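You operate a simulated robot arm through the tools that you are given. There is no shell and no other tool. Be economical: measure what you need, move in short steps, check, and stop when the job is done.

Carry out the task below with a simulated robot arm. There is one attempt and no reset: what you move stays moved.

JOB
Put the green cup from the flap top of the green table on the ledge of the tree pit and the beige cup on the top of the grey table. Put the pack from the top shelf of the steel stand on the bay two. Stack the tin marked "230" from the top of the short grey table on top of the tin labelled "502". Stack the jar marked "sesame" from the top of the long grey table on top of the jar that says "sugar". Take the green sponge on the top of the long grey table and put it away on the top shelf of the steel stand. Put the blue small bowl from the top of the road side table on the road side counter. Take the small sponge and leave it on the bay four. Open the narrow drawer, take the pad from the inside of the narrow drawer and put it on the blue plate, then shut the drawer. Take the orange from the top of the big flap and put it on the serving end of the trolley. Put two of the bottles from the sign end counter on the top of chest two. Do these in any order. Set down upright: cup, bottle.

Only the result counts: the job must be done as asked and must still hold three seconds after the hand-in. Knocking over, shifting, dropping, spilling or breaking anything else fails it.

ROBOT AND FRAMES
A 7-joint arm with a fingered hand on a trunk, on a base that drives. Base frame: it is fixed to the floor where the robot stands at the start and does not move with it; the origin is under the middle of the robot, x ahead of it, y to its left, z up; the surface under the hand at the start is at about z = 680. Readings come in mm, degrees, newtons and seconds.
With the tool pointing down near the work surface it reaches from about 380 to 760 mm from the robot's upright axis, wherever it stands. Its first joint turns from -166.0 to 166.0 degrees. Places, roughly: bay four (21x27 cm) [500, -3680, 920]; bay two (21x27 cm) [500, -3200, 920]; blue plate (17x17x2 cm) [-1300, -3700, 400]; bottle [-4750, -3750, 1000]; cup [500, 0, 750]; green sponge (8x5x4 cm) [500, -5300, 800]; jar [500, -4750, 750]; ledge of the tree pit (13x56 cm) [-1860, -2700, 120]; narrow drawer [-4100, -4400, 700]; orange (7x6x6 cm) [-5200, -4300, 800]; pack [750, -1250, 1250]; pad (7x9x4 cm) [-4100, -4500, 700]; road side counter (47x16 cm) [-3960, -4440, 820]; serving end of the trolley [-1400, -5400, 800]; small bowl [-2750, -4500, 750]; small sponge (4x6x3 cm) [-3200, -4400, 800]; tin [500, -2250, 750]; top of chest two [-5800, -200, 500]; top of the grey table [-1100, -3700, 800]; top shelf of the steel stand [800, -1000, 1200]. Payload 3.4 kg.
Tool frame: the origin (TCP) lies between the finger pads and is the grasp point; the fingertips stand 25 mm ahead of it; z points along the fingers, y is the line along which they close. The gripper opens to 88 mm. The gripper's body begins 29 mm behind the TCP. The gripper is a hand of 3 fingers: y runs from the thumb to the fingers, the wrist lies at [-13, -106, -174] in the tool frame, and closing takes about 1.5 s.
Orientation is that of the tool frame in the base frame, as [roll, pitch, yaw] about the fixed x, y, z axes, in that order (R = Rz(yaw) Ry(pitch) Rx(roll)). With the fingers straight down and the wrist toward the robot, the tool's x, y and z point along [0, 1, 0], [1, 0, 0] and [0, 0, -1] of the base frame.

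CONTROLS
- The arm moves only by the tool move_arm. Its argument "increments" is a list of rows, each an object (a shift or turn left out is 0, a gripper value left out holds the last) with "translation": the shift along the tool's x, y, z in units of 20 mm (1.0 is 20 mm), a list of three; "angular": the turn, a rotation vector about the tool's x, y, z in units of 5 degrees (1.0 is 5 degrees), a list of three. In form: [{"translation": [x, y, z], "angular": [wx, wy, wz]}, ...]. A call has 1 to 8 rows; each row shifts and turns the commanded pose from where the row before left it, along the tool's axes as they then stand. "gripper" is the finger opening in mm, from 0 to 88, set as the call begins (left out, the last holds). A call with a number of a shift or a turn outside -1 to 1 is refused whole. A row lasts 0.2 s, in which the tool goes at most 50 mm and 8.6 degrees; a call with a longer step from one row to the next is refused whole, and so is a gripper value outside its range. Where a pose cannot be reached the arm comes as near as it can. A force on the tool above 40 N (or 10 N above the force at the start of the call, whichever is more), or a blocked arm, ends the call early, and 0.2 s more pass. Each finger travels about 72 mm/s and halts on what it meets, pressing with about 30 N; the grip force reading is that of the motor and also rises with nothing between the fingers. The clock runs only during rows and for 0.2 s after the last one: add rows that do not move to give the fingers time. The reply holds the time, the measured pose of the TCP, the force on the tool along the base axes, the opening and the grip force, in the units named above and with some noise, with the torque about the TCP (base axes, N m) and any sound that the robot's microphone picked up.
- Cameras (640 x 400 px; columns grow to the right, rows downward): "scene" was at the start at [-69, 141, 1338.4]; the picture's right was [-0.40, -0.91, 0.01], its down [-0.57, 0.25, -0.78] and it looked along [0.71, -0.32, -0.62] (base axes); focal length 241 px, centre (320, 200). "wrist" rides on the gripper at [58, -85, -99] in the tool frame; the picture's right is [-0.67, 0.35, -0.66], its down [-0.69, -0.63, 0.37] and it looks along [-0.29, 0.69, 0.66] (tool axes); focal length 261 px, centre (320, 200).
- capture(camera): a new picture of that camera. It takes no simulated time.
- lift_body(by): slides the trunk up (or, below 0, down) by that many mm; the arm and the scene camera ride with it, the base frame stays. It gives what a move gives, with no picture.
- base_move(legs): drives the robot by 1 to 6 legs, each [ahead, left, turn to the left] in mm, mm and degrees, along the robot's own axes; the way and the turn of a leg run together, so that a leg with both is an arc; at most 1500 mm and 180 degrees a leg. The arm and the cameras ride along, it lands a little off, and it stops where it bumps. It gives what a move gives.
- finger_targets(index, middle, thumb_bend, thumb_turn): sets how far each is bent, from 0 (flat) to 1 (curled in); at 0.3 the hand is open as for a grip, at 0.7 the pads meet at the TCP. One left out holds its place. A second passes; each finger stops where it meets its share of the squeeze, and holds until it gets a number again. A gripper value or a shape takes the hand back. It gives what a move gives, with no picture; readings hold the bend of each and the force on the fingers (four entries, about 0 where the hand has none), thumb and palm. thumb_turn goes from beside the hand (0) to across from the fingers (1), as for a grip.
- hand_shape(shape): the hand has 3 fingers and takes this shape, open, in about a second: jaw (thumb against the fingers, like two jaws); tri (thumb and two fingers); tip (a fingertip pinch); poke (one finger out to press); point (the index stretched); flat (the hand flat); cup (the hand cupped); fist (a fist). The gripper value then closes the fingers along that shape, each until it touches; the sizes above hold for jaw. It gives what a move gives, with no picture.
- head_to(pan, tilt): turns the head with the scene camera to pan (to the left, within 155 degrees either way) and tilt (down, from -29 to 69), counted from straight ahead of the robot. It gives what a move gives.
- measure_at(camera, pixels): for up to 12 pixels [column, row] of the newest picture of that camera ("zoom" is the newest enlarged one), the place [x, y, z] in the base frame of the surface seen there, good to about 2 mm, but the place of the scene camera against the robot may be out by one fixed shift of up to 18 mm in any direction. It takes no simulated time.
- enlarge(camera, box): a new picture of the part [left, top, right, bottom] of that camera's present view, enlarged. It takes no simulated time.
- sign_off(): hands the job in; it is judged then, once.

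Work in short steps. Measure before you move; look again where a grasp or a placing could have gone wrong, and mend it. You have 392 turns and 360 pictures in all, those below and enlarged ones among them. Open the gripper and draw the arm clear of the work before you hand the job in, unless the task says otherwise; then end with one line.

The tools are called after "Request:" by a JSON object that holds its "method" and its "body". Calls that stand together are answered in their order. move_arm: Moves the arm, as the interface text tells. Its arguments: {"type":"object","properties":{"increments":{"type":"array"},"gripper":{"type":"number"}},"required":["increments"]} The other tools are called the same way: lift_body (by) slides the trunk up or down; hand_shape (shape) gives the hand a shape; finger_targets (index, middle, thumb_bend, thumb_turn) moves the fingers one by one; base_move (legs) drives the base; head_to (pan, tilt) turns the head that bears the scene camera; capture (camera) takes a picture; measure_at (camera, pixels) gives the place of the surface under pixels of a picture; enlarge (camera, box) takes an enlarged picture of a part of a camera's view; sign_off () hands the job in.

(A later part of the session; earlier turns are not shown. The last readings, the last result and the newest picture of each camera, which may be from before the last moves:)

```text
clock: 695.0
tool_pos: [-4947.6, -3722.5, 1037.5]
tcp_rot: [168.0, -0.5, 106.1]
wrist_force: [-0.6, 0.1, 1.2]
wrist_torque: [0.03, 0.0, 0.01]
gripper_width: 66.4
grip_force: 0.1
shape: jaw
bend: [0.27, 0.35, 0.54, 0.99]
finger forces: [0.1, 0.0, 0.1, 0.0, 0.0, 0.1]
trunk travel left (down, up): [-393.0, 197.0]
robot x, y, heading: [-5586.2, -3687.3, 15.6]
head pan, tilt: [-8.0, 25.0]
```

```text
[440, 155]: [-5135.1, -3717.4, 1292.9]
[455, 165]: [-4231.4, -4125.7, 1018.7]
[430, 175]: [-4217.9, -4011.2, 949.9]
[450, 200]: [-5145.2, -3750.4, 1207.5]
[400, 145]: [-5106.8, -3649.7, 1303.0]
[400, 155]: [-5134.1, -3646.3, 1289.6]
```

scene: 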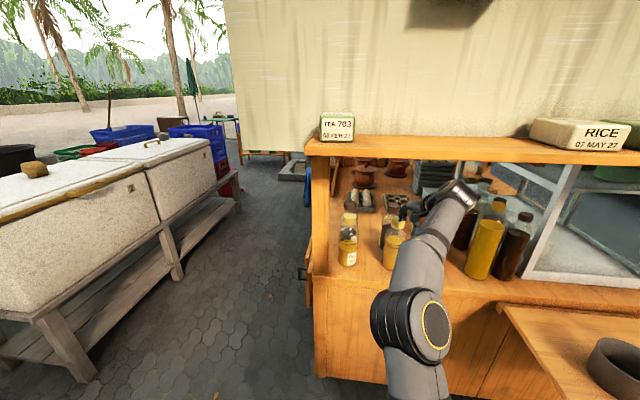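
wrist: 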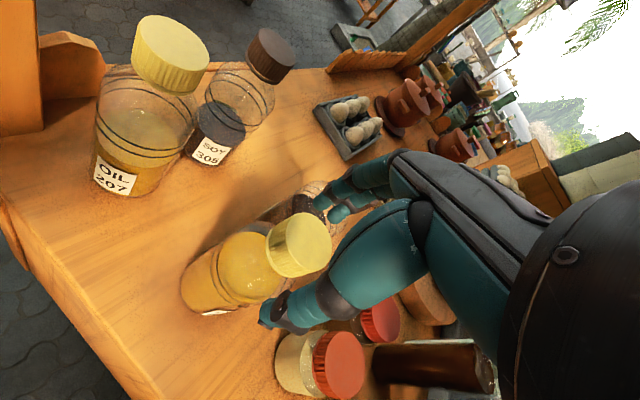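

The shelf is where it was. With the tilt the wrist is at ≈1210. I advance 70 mm to the cap.

Request:
{"method": "base_move", "body": {"legs": [[70, -2, 0]]}}

Request:
{"method": "capture", "body": {"camera": "wrist"}}

Request:
{"method": "enlarge", "body": {"camera": "scene", "box": [320, 110, 540, 290]}}

```text
clock: 696.1
tool_pos: [-4878.8, -3705.9, 1036.4]
tcp_rot: [168.0, -0.5, 106.2]
wrist_force: [-0.2, -0.5, 0.4]
wrist_torque: [-0.01, 0.03, -0.01]
gripper_width: 66.2
grip_force: 0.0
shape: jaw
bend: [0.27, 0.35, 0.54, 0.99]
finger forces: [0.0, 0.0, 0.0, 0.0, 0.0, 0.1]
trunk travel left (down, up): [-393.0, 197.0]
robot x, y, heading: [-5518.9, -3674.7, 15.4]
head pan, tilt: [-8.0, 25.0]
```

```text
163 pictures are left
```

wrist: 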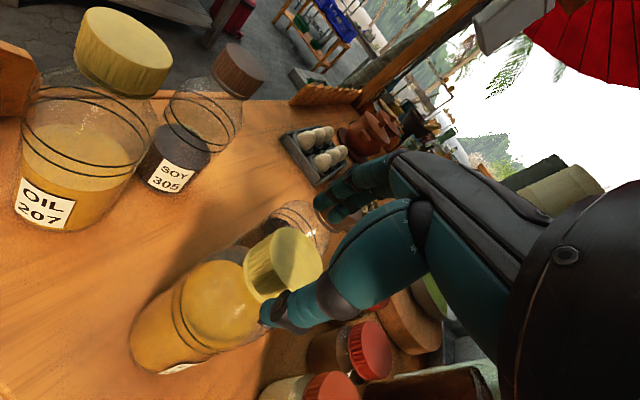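

```text
2.22 times, centred on (430, 200) of scene
```

zoom: 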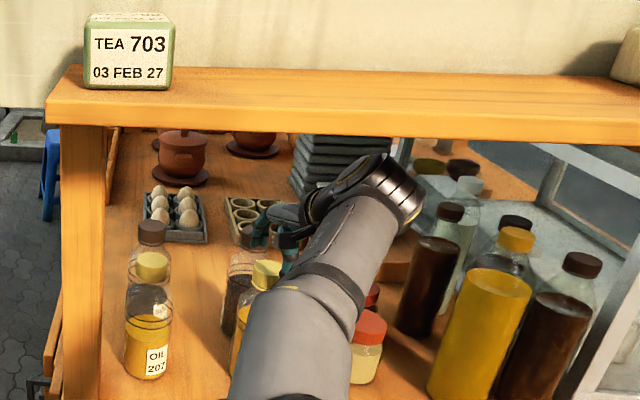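

Cap top appears at (297,257) against a predicted (295,260): aligned. I lower 34 mm and close.

Request:
{"method": "lift_body", "body": {"by": -34}}

Request:
{"method": "capture", "body": {"camera": "wrist"}}

Request:
{"method": "move_arm", "body": {"increments": [{}, {}, {}, {}, {}, {}], "gripper": 20}}

Request:
{"method": "capture", "body": {"camera": "wrist"}}

```text
clock: 696.8
tool_pos: [-4878.2, -3706.3, 1004.2]
tcp_rot: [168.0, -0.5, 106.2]
wrist_force: [-0.2, 0.1, 0.4]
wrist_torque: [0.05, 0.0, 0.01]
gripper_width: 66.2
grip_force: 0.1
shape: jaw
bend: [0.27, 0.35, 0.54, 0.99]
finger forces: [0.0, 0.0, 0.0, 0.1, 0.1, 0.0]
trunk travel left (down, up): [-359.0, 231.0]
robot x, y, heading: [-5518.9, -3671.4, 15.1]
head pan, tilt: [-8.0, 25.0]
```

```text
161 pictures are left
```

wrist: 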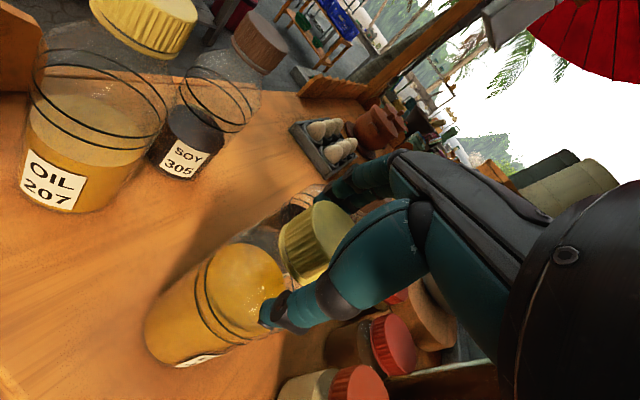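

```text
clock: 698.2
tool_pos: [-4878.3, -3706.4, 1003.5]
tcp_rot: [168.0, -0.5, 106.2]
wrist_force: [-0.9, -0.7, -3.2]
wrist_torque: [0.02, 0.02, 0.0]
gripper_width: 34.2
grip_force: 30.1
shape: jaw
bend: [0.74, 0.49, 0.75, 1.0]
finger forces: [16.1, 8.0, 0.0, 0.0, 25.8, 0.0]
trunk travel left (down, up): [-359.0, 231.0]
robot x, y, heading: [-5518.8, -3669.6, 15.4]
head pan, tilt: [-8.0, 25.0]
```

```text
160 pictures are left
```

wrist: 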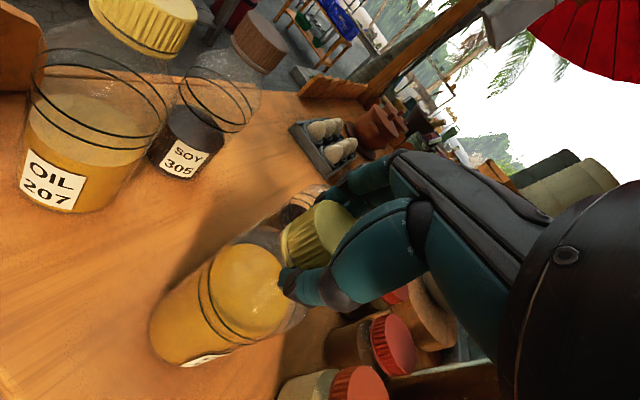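

Gripped. I lift 25 mm and check that the bottle hangs straight.

Request:
{"method": "lift_body", "body": {"by": 25}}

Request:
{"method": "capture", "body": {"camera": "wrist"}}

Request:
{"method": "enlarge", "body": {"camera": "scene", "box": [320, 110, 540, 290]}}

```text
clock: 699.0
tool_pos: [-4877.9, -3707.1, 1028.2]
tcp_rot: [168.0, -0.5, 106.2]
wrist_force: [0.4, -0.1, -3.2]
wrist_torque: [0.06, 0.0, 0.01]
gripper_width: 34.0
grip_force: 30.4
shape: jaw
bend: [0.74, 0.49, 0.75, 1.0]
finger forces: [16.1, 8.1, 0.0, 0.0, 25.8, 0.0]
trunk travel left (down, up): [-384.0, 206.0]
robot x, y, heading: [-5516.4, -3673.4, 15.5]
head pan, tilt: [-8.0, 25.0]
```

```text
159 pictures are left
```

wrist: 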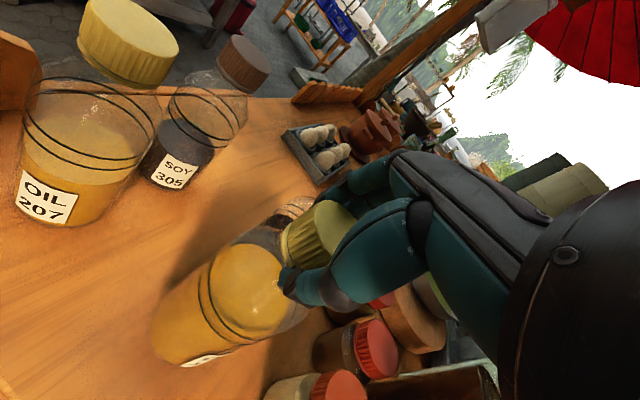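

```text
2.22 times, centred on (430, 200) of scene
```

zoom: 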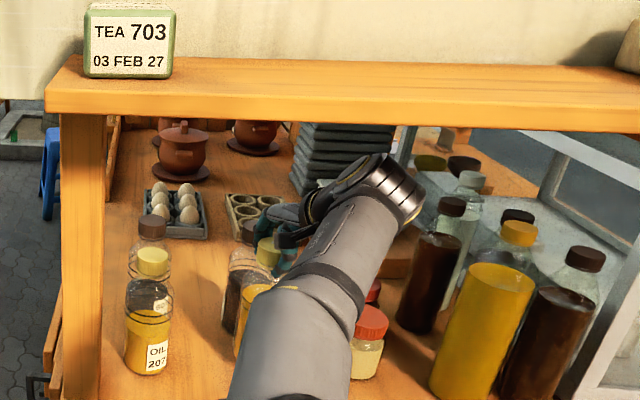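

The bottle hangs free. I back straight out west, rise, drive north to y≈-2500 and look at the chests.

Request:
{"method": "base_move", "body": {"legs": [[-434, 120, 0], [0, 0, 74.5], [1000, 0, 0]]}}

Request:
{"method": "head_to", "body": {"pan": 10, "tilt": 25}}

Request:
{"method": "capture", "body": {"camera": "scene"}}

```text
clock: 709.7
tool_pos: [-5767.9, -2060.7, 1028.3]
tcp_rot: [168.0, -0.5, -179.0]
wrist_force: [-0.6, -0.7, -3.6]
wrist_torque: [0.0, 0.02, 0.01]
gripper_width: 34.1
grip_force: 30.4
shape: jaw
bend: [0.74, 0.49, 0.75, 1.0]
finger forces: [15.8, 7.4, 0.0, 0.0, 25.4, 0.1]
trunk travel left (down, up): [-384.0, 206.0]
robot x, y, heading: [-5965.6, -2672.9, 90.3]
head pan, tilt: [-8.0, 25.0]
```

```text
clock: 710.5
tool_pos: [-5768.1, -2060.3, 1027.6]
tcp_rot: [168.0, -0.5, -178.9]
wrist_force: [-0.2, 0.8, -3.4]
wrist_torque: [-0.02, -0.04, 0.03]
gripper_width: 33.7
grip_force: 30.2
shape: jaw
bend: [0.74, 0.49, 0.75, 1.0]
finger forces: [15.9, 7.6, 0.0, 0.0, 25.3, 0.0]
trunk travel left (down, up): [-384.0, 206.0]
robot x, y, heading: [-5968.8, -2668.4, 90.2]
head pan, tilt: [10.0, 25.0]
```

```text
157 pictures are left
```

scene: 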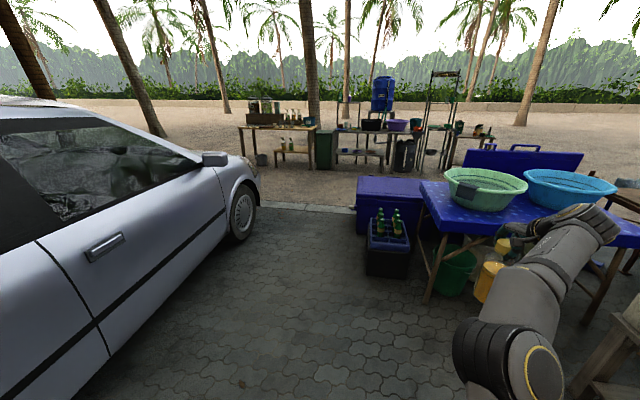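

The blue chest at (388,188) should be chest two. I enlarge and measure.

Request:
{"method": "enlarge", "body": {"camera": "scene", "box": [330, 130, 550, 290]}}

Request:
{"method": "measure_at", "body": {"camera": "zoom", "pixels": [[110, 110], [150, 130], [200, 120], [90, 145], [60, 160], [230, 110], [130, 200], [200, 300], [300, 160], [260, 370], [170, 150]]}}

```text
2.50 times, centred on (440, 210) of scene
```

zoom: 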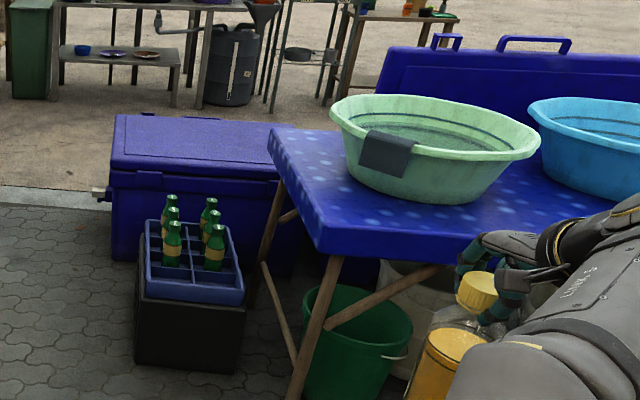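

```text
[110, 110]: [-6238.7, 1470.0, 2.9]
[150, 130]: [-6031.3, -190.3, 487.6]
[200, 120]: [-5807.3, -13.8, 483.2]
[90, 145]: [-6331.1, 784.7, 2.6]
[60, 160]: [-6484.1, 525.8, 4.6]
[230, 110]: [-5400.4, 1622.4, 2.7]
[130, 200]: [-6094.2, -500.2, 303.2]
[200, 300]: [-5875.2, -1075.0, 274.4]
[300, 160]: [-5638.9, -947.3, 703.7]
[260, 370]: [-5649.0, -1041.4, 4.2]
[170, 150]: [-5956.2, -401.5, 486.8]
```

Chest top z≈481, x from about -6110, y -500..0. I go along the car's side to (-6560,-60) and turn to face the chest from the west.

Request:
{"method": "base_move", "body": {"legs": [[0, 590, 0], [1300, 0, 0], [1300, 0, 0], [0, 0, -90]]}}

Request:
{"method": "head_to", "body": {"pan": -10, "tilt": 40}}

Request:
{"method": "capture", "body": {"camera": "scene"}}

Request:
{"method": "capture", "body": {"camera": "wrist"}}

```text
clock: 728.6
tool_pos: [-5947.3, 148.3, 1027.7]
tcp_rot: [168.2, -0.5, 126.8]
wrist_force: [-0.8, 0.3, -3.2]
wrist_torque: [-0.01, 0.1, 0.02]
gripper_width: 31.8
grip_force: 29.7
shape: jaw
bend: [0.75, 0.52, 0.76, 1.0]
finger forces: [14.8, 9.3, 0.0, 0.0, 25.0, 0.0]
trunk travel left (down, up): [-384.0, 206.0]
robot x, y, heading: [-6558.0, -40.5, 36.0]
head pan, tilt: [10.0, 25.0]
stopped in leg 4: the robot was blocked; the commanded pose is now the measured one
```

```text
clock: 729.4
tool_pos: [-5945.3, 148.4, 1028.2]
tcp_rot: [168.1, -0.5, 126.7]
wrist_force: [-0.3, 0.4, -3.2]
wrist_torque: [-0.02, 0.05, -0.02]
gripper_width: 31.8
grip_force: 29.8
shape: jaw
bend: [0.75, 0.52, 0.76, 1.0]
finger forces: [15.9, 9.1, 0.0, 0.0, 24.8, 0.0]
trunk travel left (down, up): [-384.0, 206.0]
robot x, y, heading: [-6555.5, -47.1, 36.1]
head pan, tilt: [-10.0, 40.0]
```

```text
155 pictures are left
```

scene: 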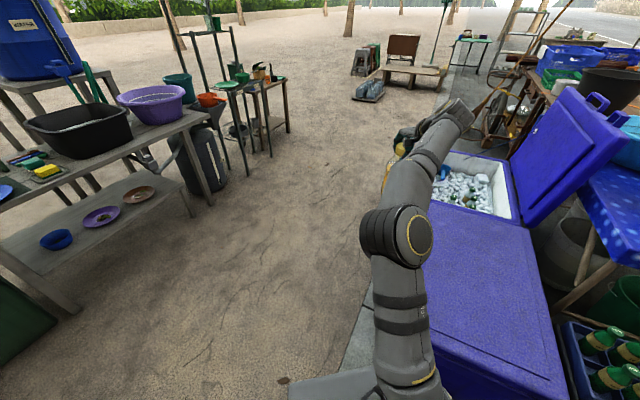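

```text
154 pictures are left
```

wrist: 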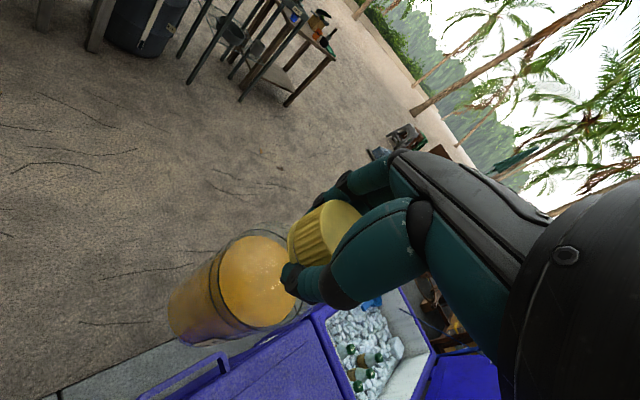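

The turn was blocked at heading 36°. I measure the chest's edges and look around to see what I touched.

Request:
{"method": "measure_at", "body": {"camera": "scene", "pixels": [[440, 370], [435, 250], [500, 300], [560, 390], [380, 310], [530, 230], [450, 170], [330, 395], [470, 390]]}}

Request:
{"method": "head_to", "body": {"pan": -70, "tilt": 65}}

Request:
{"method": "capture", "body": {"camera": "scene"}}

Request:
{"method": "head_to", "body": {"pan": 150, "tilt": 55}}

Request:
{"method": "capture", "body": {"camera": "scene"}}

```text
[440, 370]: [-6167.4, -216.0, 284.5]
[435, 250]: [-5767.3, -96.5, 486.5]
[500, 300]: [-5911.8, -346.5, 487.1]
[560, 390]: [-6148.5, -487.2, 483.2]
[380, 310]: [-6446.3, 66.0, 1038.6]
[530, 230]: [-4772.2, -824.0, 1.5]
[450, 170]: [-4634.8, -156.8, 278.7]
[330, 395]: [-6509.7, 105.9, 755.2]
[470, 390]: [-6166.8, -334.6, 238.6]
```

```text
clock: 730.7
tool_pos: [-5945.8, 147.5, 1027.7]
tcp_rot: [168.1, -0.5, 126.7]
wrist_force: [0.3, -0.8, -4.2]
wrist_torque: [-0.03, 0.08, 0.04]
gripper_width: 31.5
grip_force: 29.9
shape: jaw
bend: [0.75, 0.52, 0.76, 1.0]
finger forces: [15.7, 9.1, 0.0, 0.1, 24.8, 0.0]
trunk travel left (down, up): [-384.0, 206.0]
robot x, y, heading: [-6555.6, -47.3, 36.0]
head pan, tilt: [-70.0, 65.0]
```

```text
153 pictures are left
```

scene: 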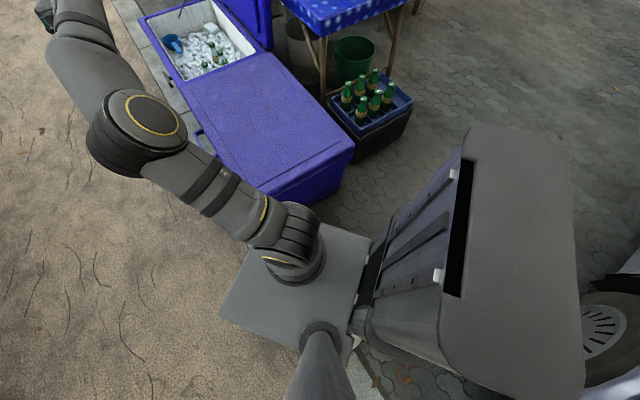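

```text
clock: 733.9
tool_pos: [-5946.1, 147.2, 1028.2]
tcp_rot: [168.1, -0.5, 126.8]
wrist_force: [0.0, 0.3, -3.5]
wrist_torque: [0.01, 0.03, 0.04]
gripper_width: 32.0
grip_force: 29.6
shape: jaw
bend: [0.75, 0.52, 0.76, 1.0]
finger forces: [15.6, 9.2, 0.0, 0.0, 24.7, 0.0]
trunk travel left (down, up): [-384.0, 206.0]
robot x, y, heading: [-6555.1, -45.0, 36.3]
head pan, tilt: [150.0, 55.0]
```

```text
152 pictures are left
```

scene: 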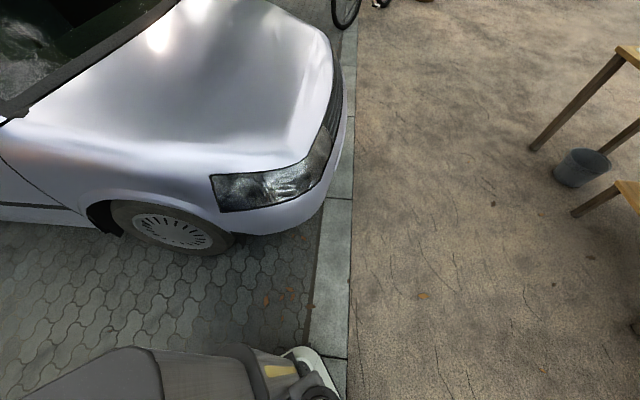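

I measure the car's nose and wheel and the curb in this picture.

Request:
{"method": "measure_at", "body": {"camera": "scene", "pixels": [[300, 200], [240, 215], [170, 250], [230, 250], [330, 160], [335, 300], [200, 300], [320, 330], [250, 360], [310, 365], [120, 370], [300, 385]]}}

```text
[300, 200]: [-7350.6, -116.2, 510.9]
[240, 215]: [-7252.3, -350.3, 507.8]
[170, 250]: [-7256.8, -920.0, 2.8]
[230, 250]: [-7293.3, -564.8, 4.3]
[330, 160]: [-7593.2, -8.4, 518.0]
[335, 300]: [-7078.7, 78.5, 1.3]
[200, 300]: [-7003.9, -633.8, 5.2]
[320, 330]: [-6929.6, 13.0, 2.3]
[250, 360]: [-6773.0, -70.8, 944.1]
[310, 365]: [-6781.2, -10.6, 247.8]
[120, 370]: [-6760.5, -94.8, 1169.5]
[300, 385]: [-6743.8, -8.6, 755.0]
```

Nothing near behind; likely my front-right corner met the chest. I step back from it, finish the turn, and check the chest.

Request:
{"method": "base_move", "body": {"legs": [[-96, 107, 0], [0, 0, -36]]}}

Request:
{"method": "head_to", "body": {"pan": -20, "tilt": 45}}

Request:
{"method": "capture", "body": {"camera": "scene"}}

Request:
{"method": "capture", "body": {"camera": "wrist"}}

```text
clock: 734.5
tool_pos: [-5947.5, 149.3, 1027.5]
tcp_rot: [168.3, -0.6, 126.9]
wrist_force: [0.7, -0.9, 0.8]
wrist_torque: [0.0, 0.06, 0.04]
gripper_width: 31.8
grip_force: 30.1
shape: jaw
bend: [0.75, 0.52, 0.76, 1.0]
finger forces: [15.3, 9.2, 0.0, 0.0, 24.7, 0.0]
trunk travel left (down, up): [-384.0, 206.0]
robot x, y, heading: [-6560.5, -42.8, 35.9]
head pan, tilt: [150.0, 55.0]
stopped in leg 1: the robot was blocked; the commanded pose is now the measured one
```

```text
clock: 737.1
tool_pos: [-5947.3, 148.4, 1027.1]
tcp_rot: [168.0, -0.4, 126.7]
wrist_force: [-0.2, 0.3, 0.3]
wrist_torque: [0.01, 0.07, -0.01]
gripper_width: 31.9
grip_force: 30.5
shape: jaw
bend: [0.75, 0.52, 0.76, 1.0]
finger forces: [15.4, 9.2, 0.0, 0.1, 24.7, 0.0]
trunk travel left (down, up): [-384.0, 206.0]
robot x, y, heading: [-6557.2, -47.1, 36.0]
head pan, tilt: [-20.0, 45.0]
```

```text
151 pictures are left
```

scene: 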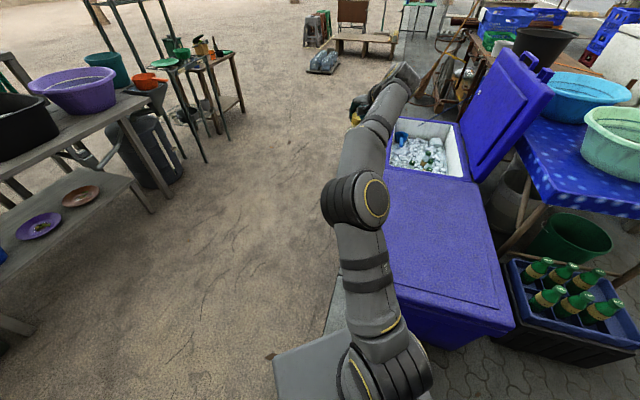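

```text
150 pictures are left
```

wrist: 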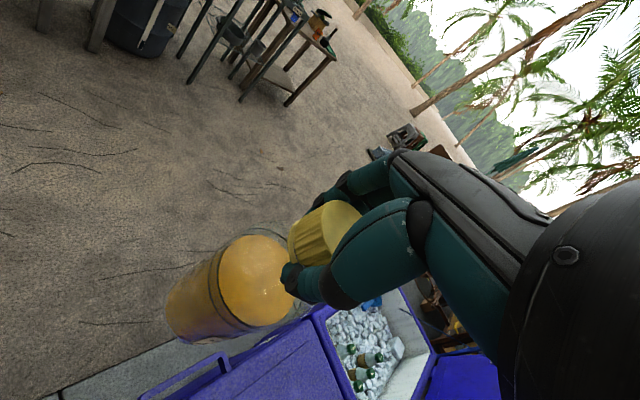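

Also blocked going west. I test small moves to find which directions are free.

Request:
{"method": "base_move", "body": {"legs": [[0, 0, 8]]}}

Request:
{"method": "base_move", "body": {"legs": [[60, 0, 0]]}}

Request:
{"method": "base_move", "body": {"legs": [[0, 60, 0]]}}

```text
clock: 738.1
tool_pos: [-5979.5, 232.2, 1026.9]
tcp_rot: [168.1, -0.5, 134.7]
wrist_force: [-0.6, 0.9, -0.6]
wrist_torque: [0.03, 0.07, 0.01]
gripper_width: 31.5
grip_force: 30.1
shape: jaw
bend: [0.75, 0.52, 0.76, 1.0]
finger forces: [15.4, 9.2, 0.0, 0.0, 24.9, 0.0]
trunk travel left (down, up): [-384.0, 206.0]
robot x, y, heading: [-6557.9, -47.3, 44.0]
head pan, tilt: [-20.0, 45.0]
```

```text
clock: 739.1
tool_pos: [-5936.2, 274.4, 1026.3]
tcp_rot: [168.2, -0.5, 134.8]
wrist_force: [0.6, 0.3, 0.6]
wrist_torque: [-0.03, 0.04, -0.01]
gripper_width: 31.7
grip_force: 30.1
shape: jaw
bend: [0.75, 0.51, 0.76, 1.0]
finger forces: [15.2, 9.3, 0.0, 0.1, 24.8, 0.1]
trunk travel left (down, up): [-384.0, 206.0]
robot x, y, heading: [-6516.4, -5.9, 44.3]
head pan, tilt: [-20.0, 45.0]
```

```text
clock: 740.0
tool_pos: [-5978.2, 316.9, 1027.5]
tcp_rot: [168.1, -0.5, 134.9]
wrist_force: [-1.2, 0.5, 0.0]
wrist_torque: [-0.02, 0.03, 0.01]
gripper_width: 31.3
grip_force: 30.1
shape: jaw
bend: [0.75, 0.51, 0.76, 1.0]
finger forces: [14.4, 9.3, 0.1, 0.1, 24.9, 0.0]
trunk travel left (down, up): [-384.0, 206.0]
robot x, y, heading: [-6557.8, 38.9, 44.3]
head pan, tilt: [-20.0, 45.0]
```

Those moves are free. I check the bottle in the hand and look behind toward the rear-right for what blocked me.

Request:
{"method": "capture", "body": {"camera": "wrist"}}

Request:
{"method": "head_to", "body": {"pan": -140, "tilt": 50}}

Request:
{"method": "capture", "body": {"camera": "scene"}}

```text
149 pictures are left
```

wrist: 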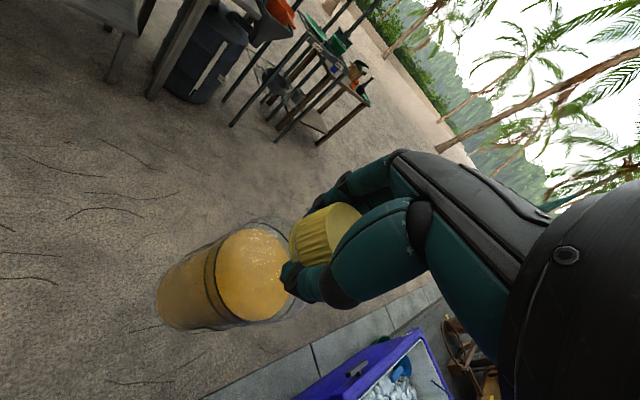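

```text
clock: 742.0
tool_pos: [-5979.1, 317.4, 1027.2]
tcp_rot: [168.1, -0.5, 134.9]
wrist_force: [-1.3, 0.8, -0.6]
wrist_torque: [-0.01, 0.01, -0.01]
gripper_width: 31.5
grip_force: 29.7
shape: jaw
bend: [0.75, 0.51, 0.76, 1.0]
finger forces: [15.3, 9.3, 0.1, 0.0, 24.8, 0.0]
trunk travel left (down, up): [-384.0, 206.0]
robot x, y, heading: [-6557.7, 41.3, 44.0]
head pan, tilt: [-140.0, 50.0]
```

```text
148 pictures are left
```

scene: 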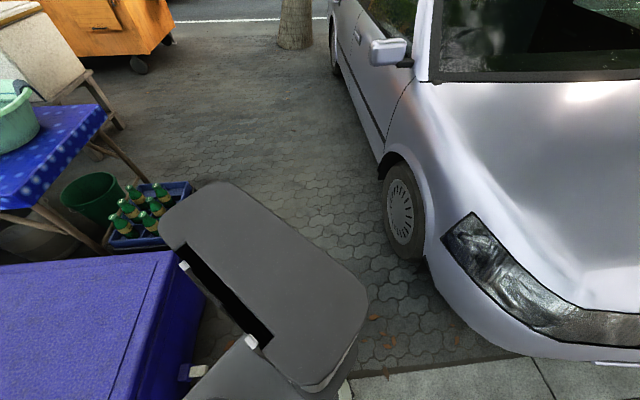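

The bottle is well held. I will place from the north (sand) side instead: first I move to (-6350,450) and look around there.

Request:
{"method": "base_move", "body": {"legs": [[433, 150, 0]]}}

Request:
{"method": "head_to", "body": {"pan": 10, "tilt": 35}}

Request:
{"method": "capture", "body": {"camera": "scene"}}

Request:
{"method": "measure_at", "body": {"camera": "scene", "pixels": [[100, 250], [200, 200], [250, 180], [300, 250], [400, 200], [150, 300], [350, 150], [500, 150], [60, 350], [320, 110]]}}

```text
clock: 744.8
tool_pos: [-5772.7, 725.4, 1028.0]
tcp_rot: [168.1, -0.5, 134.8]
wrist_force: [-0.6, 0.2, -0.1]
wrist_torque: [-0.03, 0.05, 0.03]
gripper_width: 31.5
grip_force: 30.0
shape: jaw
bend: [0.75, 0.51, 0.76, 1.0]
finger forces: [15.1, 9.5, 0.1, 0.0, 24.8, 0.1]
trunk travel left (down, up): [-384.0, 206.0]
robot x, y, heading: [-6351.3, 447.0, 44.0]
head pan, tilt: [-140.0, 50.0]
```

```text
clock: 747.1
tool_pos: [-5771.7, 725.0, 1026.7]
tcp_rot: [168.1, -0.5, 134.9]
wrist_force: [-0.1, -0.6, -0.2]
wrist_torque: [-0.09, 0.02, 0.02]
gripper_width: 31.3
grip_force: 30.0
shape: jaw
bend: [0.75, 0.51, 0.76, 1.0]
finger forces: [15.2, 9.4, 0.1, 0.0, 24.6, 0.1]
trunk travel left (down, up): [-384.0, 206.0]
robot x, y, heading: [-6351.6, 446.9, 44.0]
head pan, tilt: [10.0, 35.0]
```

```text
147 pictures are left
```

scene: 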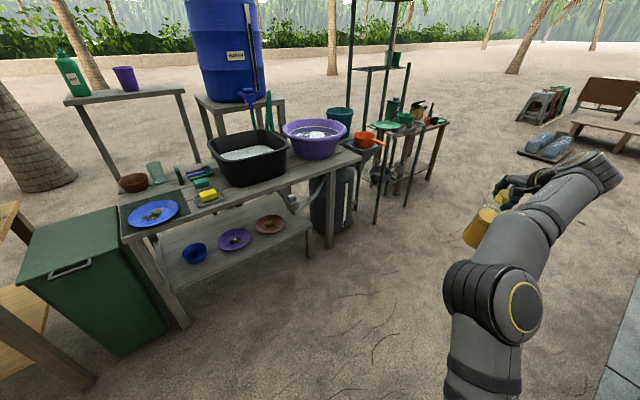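

```text
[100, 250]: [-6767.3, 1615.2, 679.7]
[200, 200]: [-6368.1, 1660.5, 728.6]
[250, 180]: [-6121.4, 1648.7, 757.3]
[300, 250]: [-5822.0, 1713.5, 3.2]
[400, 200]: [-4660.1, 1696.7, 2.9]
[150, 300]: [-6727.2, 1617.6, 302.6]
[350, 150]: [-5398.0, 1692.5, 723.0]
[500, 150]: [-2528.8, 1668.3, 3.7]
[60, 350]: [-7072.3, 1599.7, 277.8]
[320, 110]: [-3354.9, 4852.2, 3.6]
```

Free sand up to y≈1500. I move to (-5790,560), turn to face -y, and look down at the chest.

Request:
{"method": "base_move", "body": {"legs": [[482, -309, 0], [0, 0, -134]]}}

Request:
{"method": "head_to", "body": {"pan": -5, "tilt": 50}}

Request:
{"method": "capture", "body": {"camera": "scene"}}

Request:
{"method": "capture", "body": {"camera": "wrist"}}

```text
clock: 756.0
tool_pos: [-5991.3, -45.5, 1027.5]
tcp_rot: [168.1, -0.5, 0.8]
wrist_force: [0.3, -0.6, -1.2]
wrist_torque: [0.07, 0.0, -0.04]
gripper_width: 31.2
grip_force: 30.0
shape: jaw
bend: [0.75, 0.51, 0.77, 1.0]
finger forces: [15.4, 9.1, 0.0, 0.1, 23.3, 0.0]
trunk travel left (down, up): [-384.0, 206.0]
robot x, y, heading: [-5787.7, 565.3, -90.2]
head pan, tilt: [10.0, 35.0]
```

```text
clock: 756.8
tool_pos: [-5990.4, -45.3, 1027.4]
tcp_rot: [168.1, -0.4, 0.8]
wrist_force: [0.2, -0.2, -0.4]
wrist_torque: [0.07, 0.04, 0.02]
gripper_width: 30.7
grip_force: 30.0
shape: jaw
bend: [0.75, 0.51, 0.77, 1.0]
finger forces: [15.4, 9.2, 0.1, 0.0, 23.3, 0.0]
trunk travel left (down, up): [-384.0, 206.0]
robot x, y, heading: [-5788.4, 560.7, -90.1]
head pan, tilt: [-5.0, 50.0]
```

```text
146 pictures are left
```

scene: 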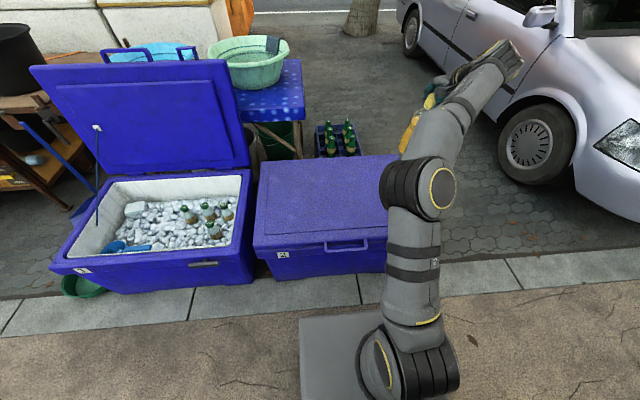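

```text
145 pictures are left
```

wrist: 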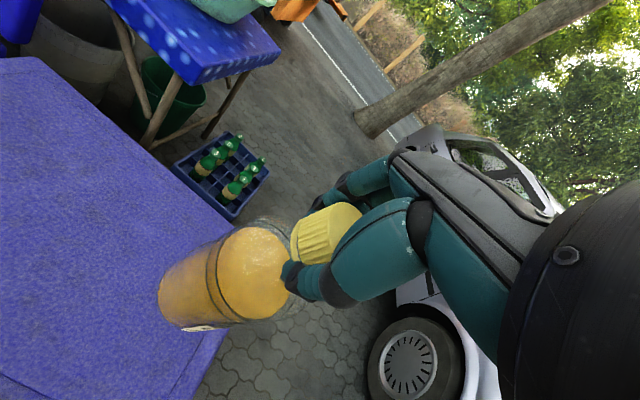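

I measure the chest's top and read its label.

Request:
{"method": "measure_at", "body": {"camera": "scene", "pixels": [[262, 235], [268, 165], [390, 160], [330, 200], [360, 230], [320, 180], [300, 255], [385, 265], [350, 245], [370, 200]]}}

Request:
{"method": "enlarge", "body": {"camera": "scene", "box": [240, 130, 440, 300]}}

Request:
{"method": "enlarge", "body": {"camera": "scene", "box": [60, 230, 310, 300]}}

```text
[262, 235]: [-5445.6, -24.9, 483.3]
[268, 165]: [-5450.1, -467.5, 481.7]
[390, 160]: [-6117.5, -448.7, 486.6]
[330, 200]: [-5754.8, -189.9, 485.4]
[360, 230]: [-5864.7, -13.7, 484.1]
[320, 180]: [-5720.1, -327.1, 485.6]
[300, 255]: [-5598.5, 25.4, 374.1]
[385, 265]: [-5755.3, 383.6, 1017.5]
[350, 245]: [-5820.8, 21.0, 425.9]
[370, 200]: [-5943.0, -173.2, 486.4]
```

```text
2.35 times, centred on (340, 215) of scene
```

zoom: 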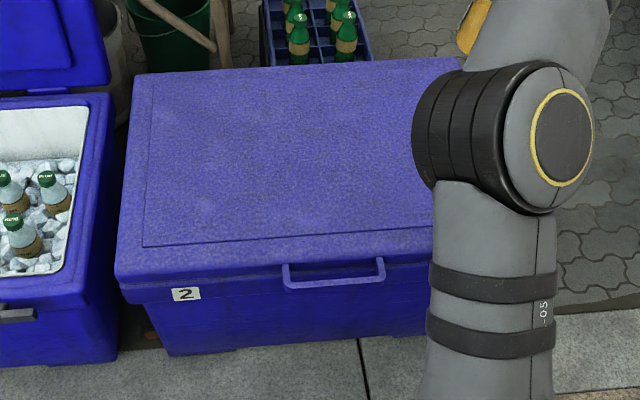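

```text
2.56 times, centred on (185, 265) of scene
```

zoom: 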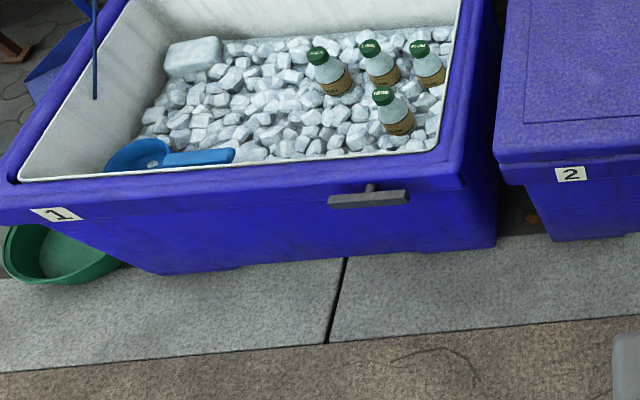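

Chest 2 confirmed, top z≈479, x -5432..-6127, y 0..-475. I move the bottle over (-5930,-200) and lower.

Request:
{"method": "base_move", "body": {"legs": [[0, 60, 0], [150, 0, 0]]}}

Request:
{"method": "lift_body", "body": {"by": -330}}

Request:
{"method": "capture", "body": {"camera": "wrist"}}

Request:
{"method": "head_to", "body": {"pan": -18, "tilt": 40}}

Request:
{"method": "capture", "body": {"camera": "scene"}}

```text
clock: 758.7
tool_pos: [-5931.5, -194.0, 1027.9]
tcp_rot: [168.0, -0.5, 0.8]
wrist_force: [-0.3, -0.2, -3.5]
wrist_torque: [0.08, -0.02, 0.0]
gripper_width: 30.9
grip_force: 30.1
shape: jaw
bend: [0.75, 0.51, 0.77, 1.0]
finger forces: [15.7, 9.5, 0.0, 0.0, 23.2, 0.0]
trunk travel left (down, up): [-384.0, 206.0]
robot x, y, heading: [-5728.9, 413.0, -90.1]
head pan, tilt: [-5.0, 50.0]
```

```text
clock: 761.9
tool_pos: [-5931.4, -193.9, 698.1]
tcp_rot: [168.1, -0.4, 0.7]
wrist_force: [0.5, -0.6, -3.8]
wrist_torque: [0.11, 0.0, -0.02]
gripper_width: 31.0
grip_force: 29.7
shape: jaw
bend: [0.75, 0.51, 0.77, 1.0]
finger forces: [15.6, 9.7, 0.0, 0.0, 23.1, 0.1]
trunk travel left (down, up): [-54.0, 536.0]
robot x, y, heading: [-5730.3, 414.8, -89.7]
head pan, tilt: [-5.0, 50.0]
```

```text
142 pictures are left
```

wrist: 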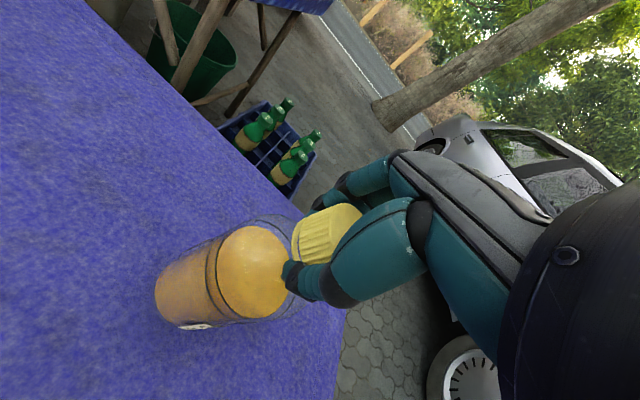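

```text
clock: 762.7
tool_pos: [-5932.3, -194.9, 696.8]
tcp_rot: [168.2, -0.4, 0.6]
wrist_force: [-0.3, -0.5, -4.2]
wrist_torque: [0.09, 0.01, -0.01]
gripper_width: 31.1
grip_force: 30.2
shape: jaw
bend: [0.75, 0.51, 0.77, 1.0]
finger forces: [15.5, 9.7, 0.0, 0.0, 23.1, 0.0]
trunk travel left (down, up): [-54.0, 536.0]
robot x, y, heading: [-5729.0, 412.9, -90.0]
head pan, tilt: [-18.0, 40.0]
```

```text
141 pictures are left
```

scene: 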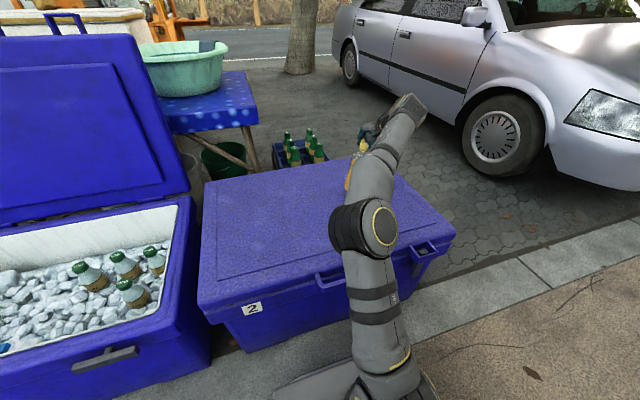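

The bottle may have swung a little in the grip. I measure points along its body to find its lean.

Request:
{"method": "enlarge", "body": {"camera": "wrist", "box": [140, 190, 380, 350]}}

Request:
{"method": "measure_at", "body": {"camera": "zoom", "pixels": [[60, 260], [100, 250], [140, 240], [180, 230], [60, 320], [120, 310], [180, 290], [240, 180], [90, 200], [150, 150], [110, 345]]}}

```text
2.50 times, centred on (260, 270) of wrist
```

zoom: 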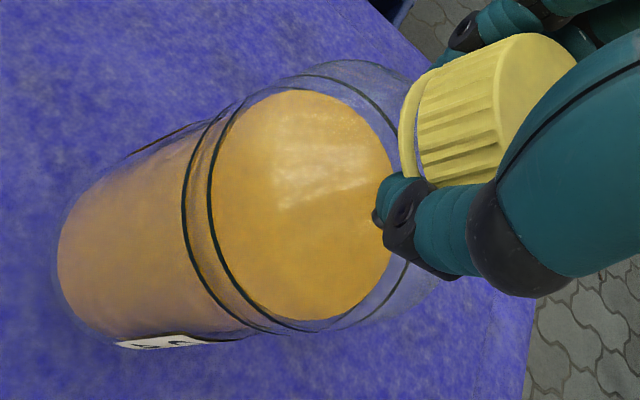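

```text
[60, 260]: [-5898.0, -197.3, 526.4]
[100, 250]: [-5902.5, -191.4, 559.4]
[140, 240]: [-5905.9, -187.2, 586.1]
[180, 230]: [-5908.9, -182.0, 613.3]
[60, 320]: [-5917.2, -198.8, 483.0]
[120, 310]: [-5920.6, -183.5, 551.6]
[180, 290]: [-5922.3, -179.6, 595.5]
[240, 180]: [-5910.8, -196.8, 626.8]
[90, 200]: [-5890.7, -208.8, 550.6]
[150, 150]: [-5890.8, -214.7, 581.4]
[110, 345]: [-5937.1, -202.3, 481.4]
```

The fit shows the bottle leaning about 6–7° (bottom away from me). I rotate the hand +6.5° about tool x to set it upright and lower to near contact.

Request:
{"method": "move_arm", "body": {"increments": [{"angular": [0.65, 0, 0]}, {"angular": [0.65, 0, 0]}, {}]}}

Request:
{"method": "lift_body", "body": {"by": -20}}

Request:
{"method": "lift_body", "body": {"by": -6}}

Request:
{"method": "enlarge", "body": {"camera": "wrist", "box": [140, 190, 380, 350]}}

Request:
{"method": "measure_at", "body": {"camera": "zoom", "pixels": [[100, 250], [140, 240], [180, 230], [120, 310], [180, 290], [90, 200], [150, 150], [40, 300]]}}

```text
clock: 763.5
tool_pos: [-5931.3, -194.7, 697.2]
tcp_rot: [174.6, -0.6, 0.8]
wrist_force: [0.3, 0.6, -3.3]
wrist_torque: [0.03, 0.04, 0.01]
gripper_width: 30.9
grip_force: 30.0
shape: jaw
bend: [0.75, 0.51, 0.77, 1.0]
finger forces: [15.5, 9.9, 0.0, 0.0, 23.1, 0.0]
trunk travel left (down, up): [-54.0, 536.0]
robot x, y, heading: [-5725.0, 413.8, -89.8]
head pan, tilt: [-18.0, 40.0]
```

```text
clock: 764.2
tool_pos: [-5930.6, -194.9, 677.6]
tcp_rot: [174.5, -0.5, 0.8]
wrist_force: [0.3, -0.6, -3.9]
wrist_torque: [0.0, -0.01, -0.02]
gripper_width: 30.7
grip_force: 29.6
shape: jaw
bend: [0.75, 0.51, 0.77, 1.0]
finger forces: [15.3, 9.9, 0.0, 0.0, 23.1, 0.0]
trunk travel left (down, up): [-34.0, 556.0]
robot x, y, heading: [-5730.3, 406.5, -89.9]
head pan, tilt: [-18.0, 40.0]
```

```text
clock: 764.7
tool_pos: [-5932.0, -194.7, 671.4]
tcp_rot: [174.6, -0.5, 0.7]
wrist_force: [0.5, -0.6, -2.9]
wrist_torque: [0.0, 0.02, -0.03]
gripper_width: 30.9
grip_force: 29.8
shape: jaw
bend: [0.75, 0.51, 0.77, 1.0]
finger forces: [15.4, 10.0, 0.0, 0.1, 23.1, 0.1]
trunk travel left (down, up): [-28.0, 562.0]
robot x, y, heading: [-5733.4, 413.3, -90.0]
head pan, tilt: [-18.0, 40.0]
```

```text
2.50 times, centred on (260, 270) of wrist
```

zoom: 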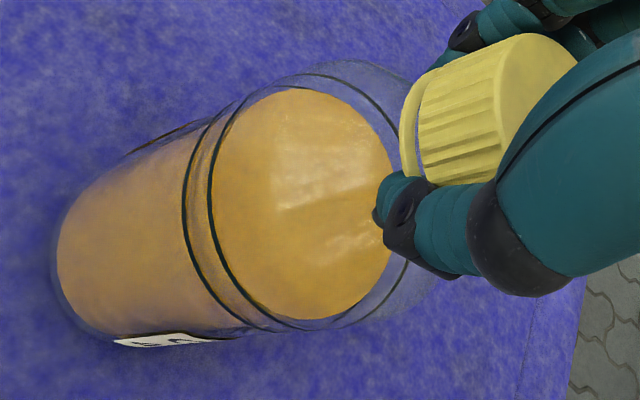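

```text
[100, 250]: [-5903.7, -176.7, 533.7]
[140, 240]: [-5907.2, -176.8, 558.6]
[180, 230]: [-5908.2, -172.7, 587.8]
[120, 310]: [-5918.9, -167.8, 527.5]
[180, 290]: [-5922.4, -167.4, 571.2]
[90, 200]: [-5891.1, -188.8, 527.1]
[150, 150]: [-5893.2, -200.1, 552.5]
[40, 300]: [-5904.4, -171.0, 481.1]
```

Nearly upright now. I creep down to contact.

Request:
{"method": "lift_body", "body": {"by": -3}}

Request:
{"method": "lift_body", "body": {"by": -2}}

Request:
{"method": "lift_body", "body": {"by": -2}}

Request:
{"method": "lift_body", "body": {"by": -2}}

```text
clock: 765.2
tool_pos: [-5932.4, -195.1, 667.6]
tcp_rot: [174.6, -0.5, 0.8]
wrist_force: [0.5, -0.2, -3.4]
wrist_torque: [0.03, 0.0, 0.0]
gripper_width: 30.6
grip_force: 30.0
shape: jaw
bend: [0.75, 0.51, 0.77, 1.0]
finger forces: [15.4, 9.9, 0.1, 0.0, 23.2, 0.1]
trunk travel left (down, up): [-25.0, 565.0]
robot x, y, heading: [-5729.6, 412.3, -90.0]
head pan, tilt: [-18.0, 40.0]
```

```text
clock: 765.8
tool_pos: [-5932.1, -194.6, 667.0]
tcp_rot: [174.6, -0.5, 0.8]
wrist_force: [0.1, 0.2, -3.4]
wrist_torque: [0.0, 0.02, -0.02]
gripper_width: 30.4
grip_force: 30.3
shape: jaw
bend: [0.75, 0.51, 0.77, 1.0]
finger forces: [15.4, 9.9, 0.1, 0.0, 23.1, 0.0]
trunk travel left (down, up): [-23.0, 567.0]
robot x, y, heading: [-5726.5, 410.0, -89.9]
head pan, tilt: [-18.0, 40.0]
```

```text
clock: 766.3
tool_pos: [-5930.5, -194.9, 666.1]
tcp_rot: [174.5, -0.5, 0.8]
wrist_force: [0.7, 0.1, 2.3]
wrist_torque: [-0.06, -0.02, 0.0]
gripper_width: 30.8
grip_force: 30.3
shape: jaw
bend: [0.75, 0.51, 0.77, 1.0]
finger forces: [15.8, 9.9, 0.0, 0.0, 23.1, 0.1]
trunk travel left (down, up): [-21.0, 569.0]
robot x, y, heading: [-5726.9, 413.4, -90.0]
head pan, tilt: [-18.0, 40.0]
```

```text
clock: 766.8
tool_pos: [-5930.7, -193.6, 664.4]
tcp_rot: [174.4, -0.5, 0.8]
wrist_force: [2.5, -0.2, 11.8]
wrist_torque: [-0.08, -0.05, 0.05]
gripper_width: 30.7
grip_force: 30.4
shape: jaw
bend: [0.75, 0.51, 0.78, 1.0]
finger forces: [16.7, 10.0, 0.1, 0.0, 23.6, 0.1]
trunk travel left (down, up): [-19.0, 571.0]
robot x, y, heading: [-5730.9, 412.5, -89.8]
head pan, tilt: [-18.0, 40.0]
```

Firm contact. I open in steps and rise.

Request:
{"method": "move_arm", "body": {"increments": [{}, {}], "gripper": 40}}

Request:
{"method": "move_arm", "body": {"increments": [{}, {}], "gripper": 55}}

Request:
{"method": "move_arm", "body": {"increments": [{}, {}, {}], "gripper": 80}}

Request:
{"method": "capture", "body": {"camera": "wrist"}}

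Request:
{"method": "lift_body", "body": {"by": 150}}

Request:
{"method": "capture", "body": {"camera": "wrist"}}

```text
clock: 767.4
tool_pos: [-5932.2, -195.0, 661.7]
tcp_rot: [174.6, -0.6, 0.7]
wrist_force: [0.6, -0.6, -0.2]
wrist_torque: [0.02, -0.02, 0.0]
gripper_width: 39.9
grip_force: 0.0
shape: jaw
bend: [0.74, 0.46, 0.71, 1.0]
finger forces: [0.7, 0.0, 0.0, 0.1, 0.0, 0.0]
trunk travel left (down, up): [-19.0, 571.0]
robot x, y, heading: [-5732.4, 412.8, -89.9]
head pan, tilt: [-18.0, 40.0]
```

```text
clock: 768.0
tool_pos: [-5932.0, -195.9, 662.3]
tcp_rot: [174.7, -0.5, 0.8]
wrist_force: [-1.1, 0.3, -0.7]
wrist_torque: [0.01, -0.01, 0.02]
gripper_width: 54.6
grip_force: 0.1
shape: jaw
bend: [0.28, 0.4, 0.63, 1.0]
finger forces: [0.5, 0.1, 0.1, 0.0, 0.0, 0.1]
trunk travel left (down, up): [-19.0, 571.0]
robot x, y, heading: [-5731.5, 411.9, -89.9]
head pan, tilt: [-18.0, 40.0]
```

```text
clock: 768.8
tool_pos: [-5932.0, -195.3, 662.8]
tcp_rot: [174.6, -0.5, 0.7]
wrist_force: [-0.4, -1.0, 0.4]
wrist_torque: [-0.03, 0.02, 0.0]
gripper_width: 79.7
grip_force: 0.1
shape: jaw
bend: [0.3, 0.32, 0.32, 0.98]
finger forces: [0.5, 0.0, 0.1, 0.0, 0.0, 0.0]
trunk travel left (down, up): [-19.0, 571.0]
robot x, y, heading: [-5732.7, 413.8, -90.0]
head pan, tilt: [-18.0, 40.0]
```

```text
138 pictures are left
```

wrist: 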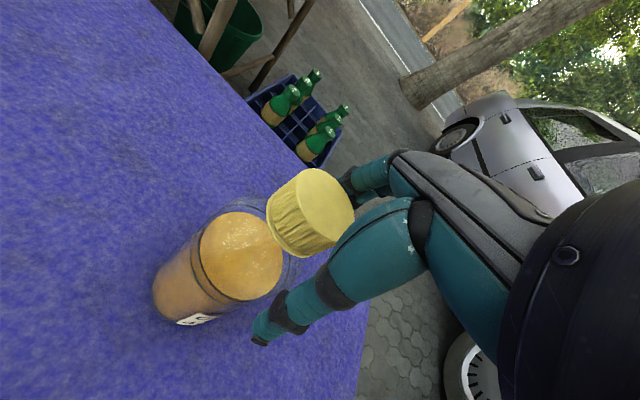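

```text
clock: 770.5
tool_pos: [-5932.3, -194.5, 812.2]
tcp_rot: [174.5, -0.6, 0.8]
wrist_force: [1.0, 0.4, -0.7]
wrist_torque: [0.01, 0.01, 0.01]
gripper_width: 79.9
grip_force: 0.0
shape: jaw
bend: [0.3, 0.32, 0.32, 0.98]
finger forces: [0.1, 0.0, 0.0, 0.1, 0.0, 0.0]
trunk travel left (down, up): [-169.0, 421.0]
robot x, y, heading: [-5730.1, 413.2, -90.3]
head pan, tilt: [-18.0, 40.0]
```

```text
137 pictures are left
```

wrist: 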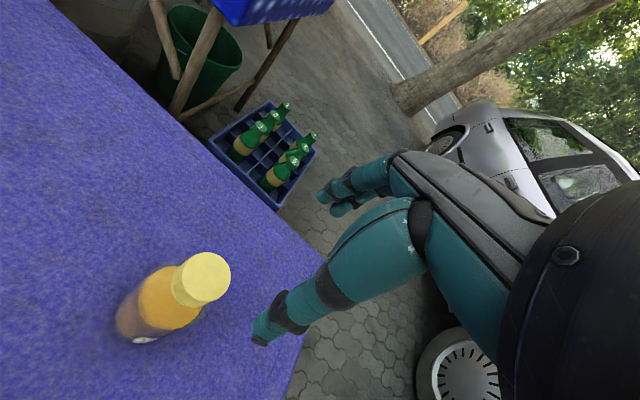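

Bottle one stands upright on chest two. I tilt the hand back, raise to z≈1040, and drive back for bottle 207, approaching with heading 31° to keep clear of the post.

Request:
{"method": "lift_body", "body": {"by": 228}}

Request:
{"method": "base_move", "body": {"legs": [[-160, 0, 0], [0, -830, 0], [1400, 0, 0], [1400, 0, 0], [1253, 500, 0], [0, 0, 121]]}}

Request:
{"method": "move_arm", "body": {"increments": [{"angular": [-0.65, 0, 0]}, {"angular": [-0.65, 0, 0]}, {}], "gripper": 66}}

Request:
{"method": "head_to", "body": {"pan": -18, "tilt": 25}}

Request:
{"method": "capture", "body": {"camera": "scene"}}

```text
clock: 772.9
tool_pos: [-5932.5, -194.1, 1039.6]
tcp_rot: [174.5, -0.6, 0.8]
wrist_force: [0.2, -0.2, -0.1]
wrist_torque: [0.0, 0.01, -0.02]
gripper_width: 79.9
grip_force: 0.1
shape: jaw
bend: [0.3, 0.32, 0.32, 0.98]
finger forces: [0.0, 0.0, 0.1, 0.0, 0.0, 0.1]
trunk travel left (down, up): [-397.0, 193.0]
robot x, y, heading: [-5730.8, 413.7, -90.0]
head pan, tilt: [-18.0, 40.0]
```

```text
clock: 802.9
tool_pos: [-5308.7, -3292.2, 1040.9]
tcp_rot: [174.6, -0.5, 124.3]
wrist_force: [0.0, 0.0, 0.3]
wrist_torque: [0.04, -0.01, 0.01]
gripper_width: 79.6
grip_force: 0.0
shape: jaw
bend: [0.3, 0.32, 0.32, 0.98]
finger forces: [0.0, 0.0, 0.0, 0.1, 0.1, 0.1]
trunk travel left (down, up): [-397.0, 193.0]
robot x, y, heading: [-5929.7, -3461.9, 33.6]
head pan, tilt: [-18.0, 40.0]
```

```text
clock: 803.7
tool_pos: [-5308.8, -3291.3, 1040.8]
tcp_rot: [168.1, -0.6, 124.4]
wrist_force: [0.3, -0.3, -0.2]
wrist_torque: [-0.01, -0.02, -0.02]
gripper_width: 66.4
grip_force: 0.0
shape: jaw
bend: [0.27, 0.35, 0.54, 0.99]
finger forces: [0.0, 0.1, 0.1, 0.0, 0.0, 0.0]
trunk travel left (down, up): [-397.0, 193.0]
robot x, y, heading: [-5926.7, -3460.2, 33.5]
head pan, tilt: [-18.0, 40.0]
```

```text
clock: 804.5
tool_pos: [-5308.3, -3291.8, 1040.2]
tcp_rot: [168.0, -0.5, 124.3]
wrist_force: [-0.8, -0.1, 0.3]
wrist_torque: [-0.01, 0.0, -0.01]
gripper_width: 66.2
grip_force: 0.1
shape: jaw
bend: [0.27, 0.35, 0.54, 0.99]
finger forces: [0.1, 0.1, 0.0, 0.0, 0.0, 0.0]
trunk travel left (down, up): [-397.0, 193.0]
robot x, y, heading: [-5929.9, -3456.5, 33.9]
head pan, tilt: [-18.0, 25.0]
```

```text
136 pictures are left
```

scene: 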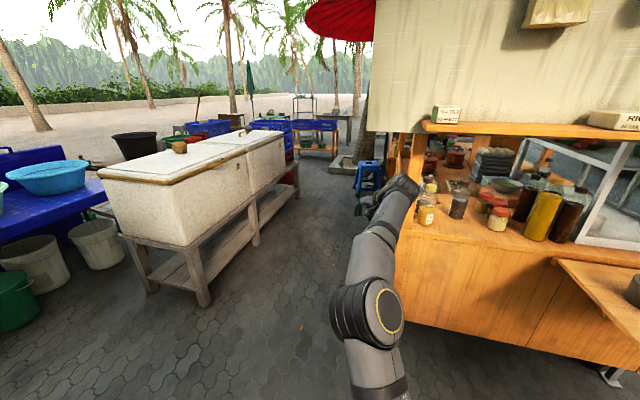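

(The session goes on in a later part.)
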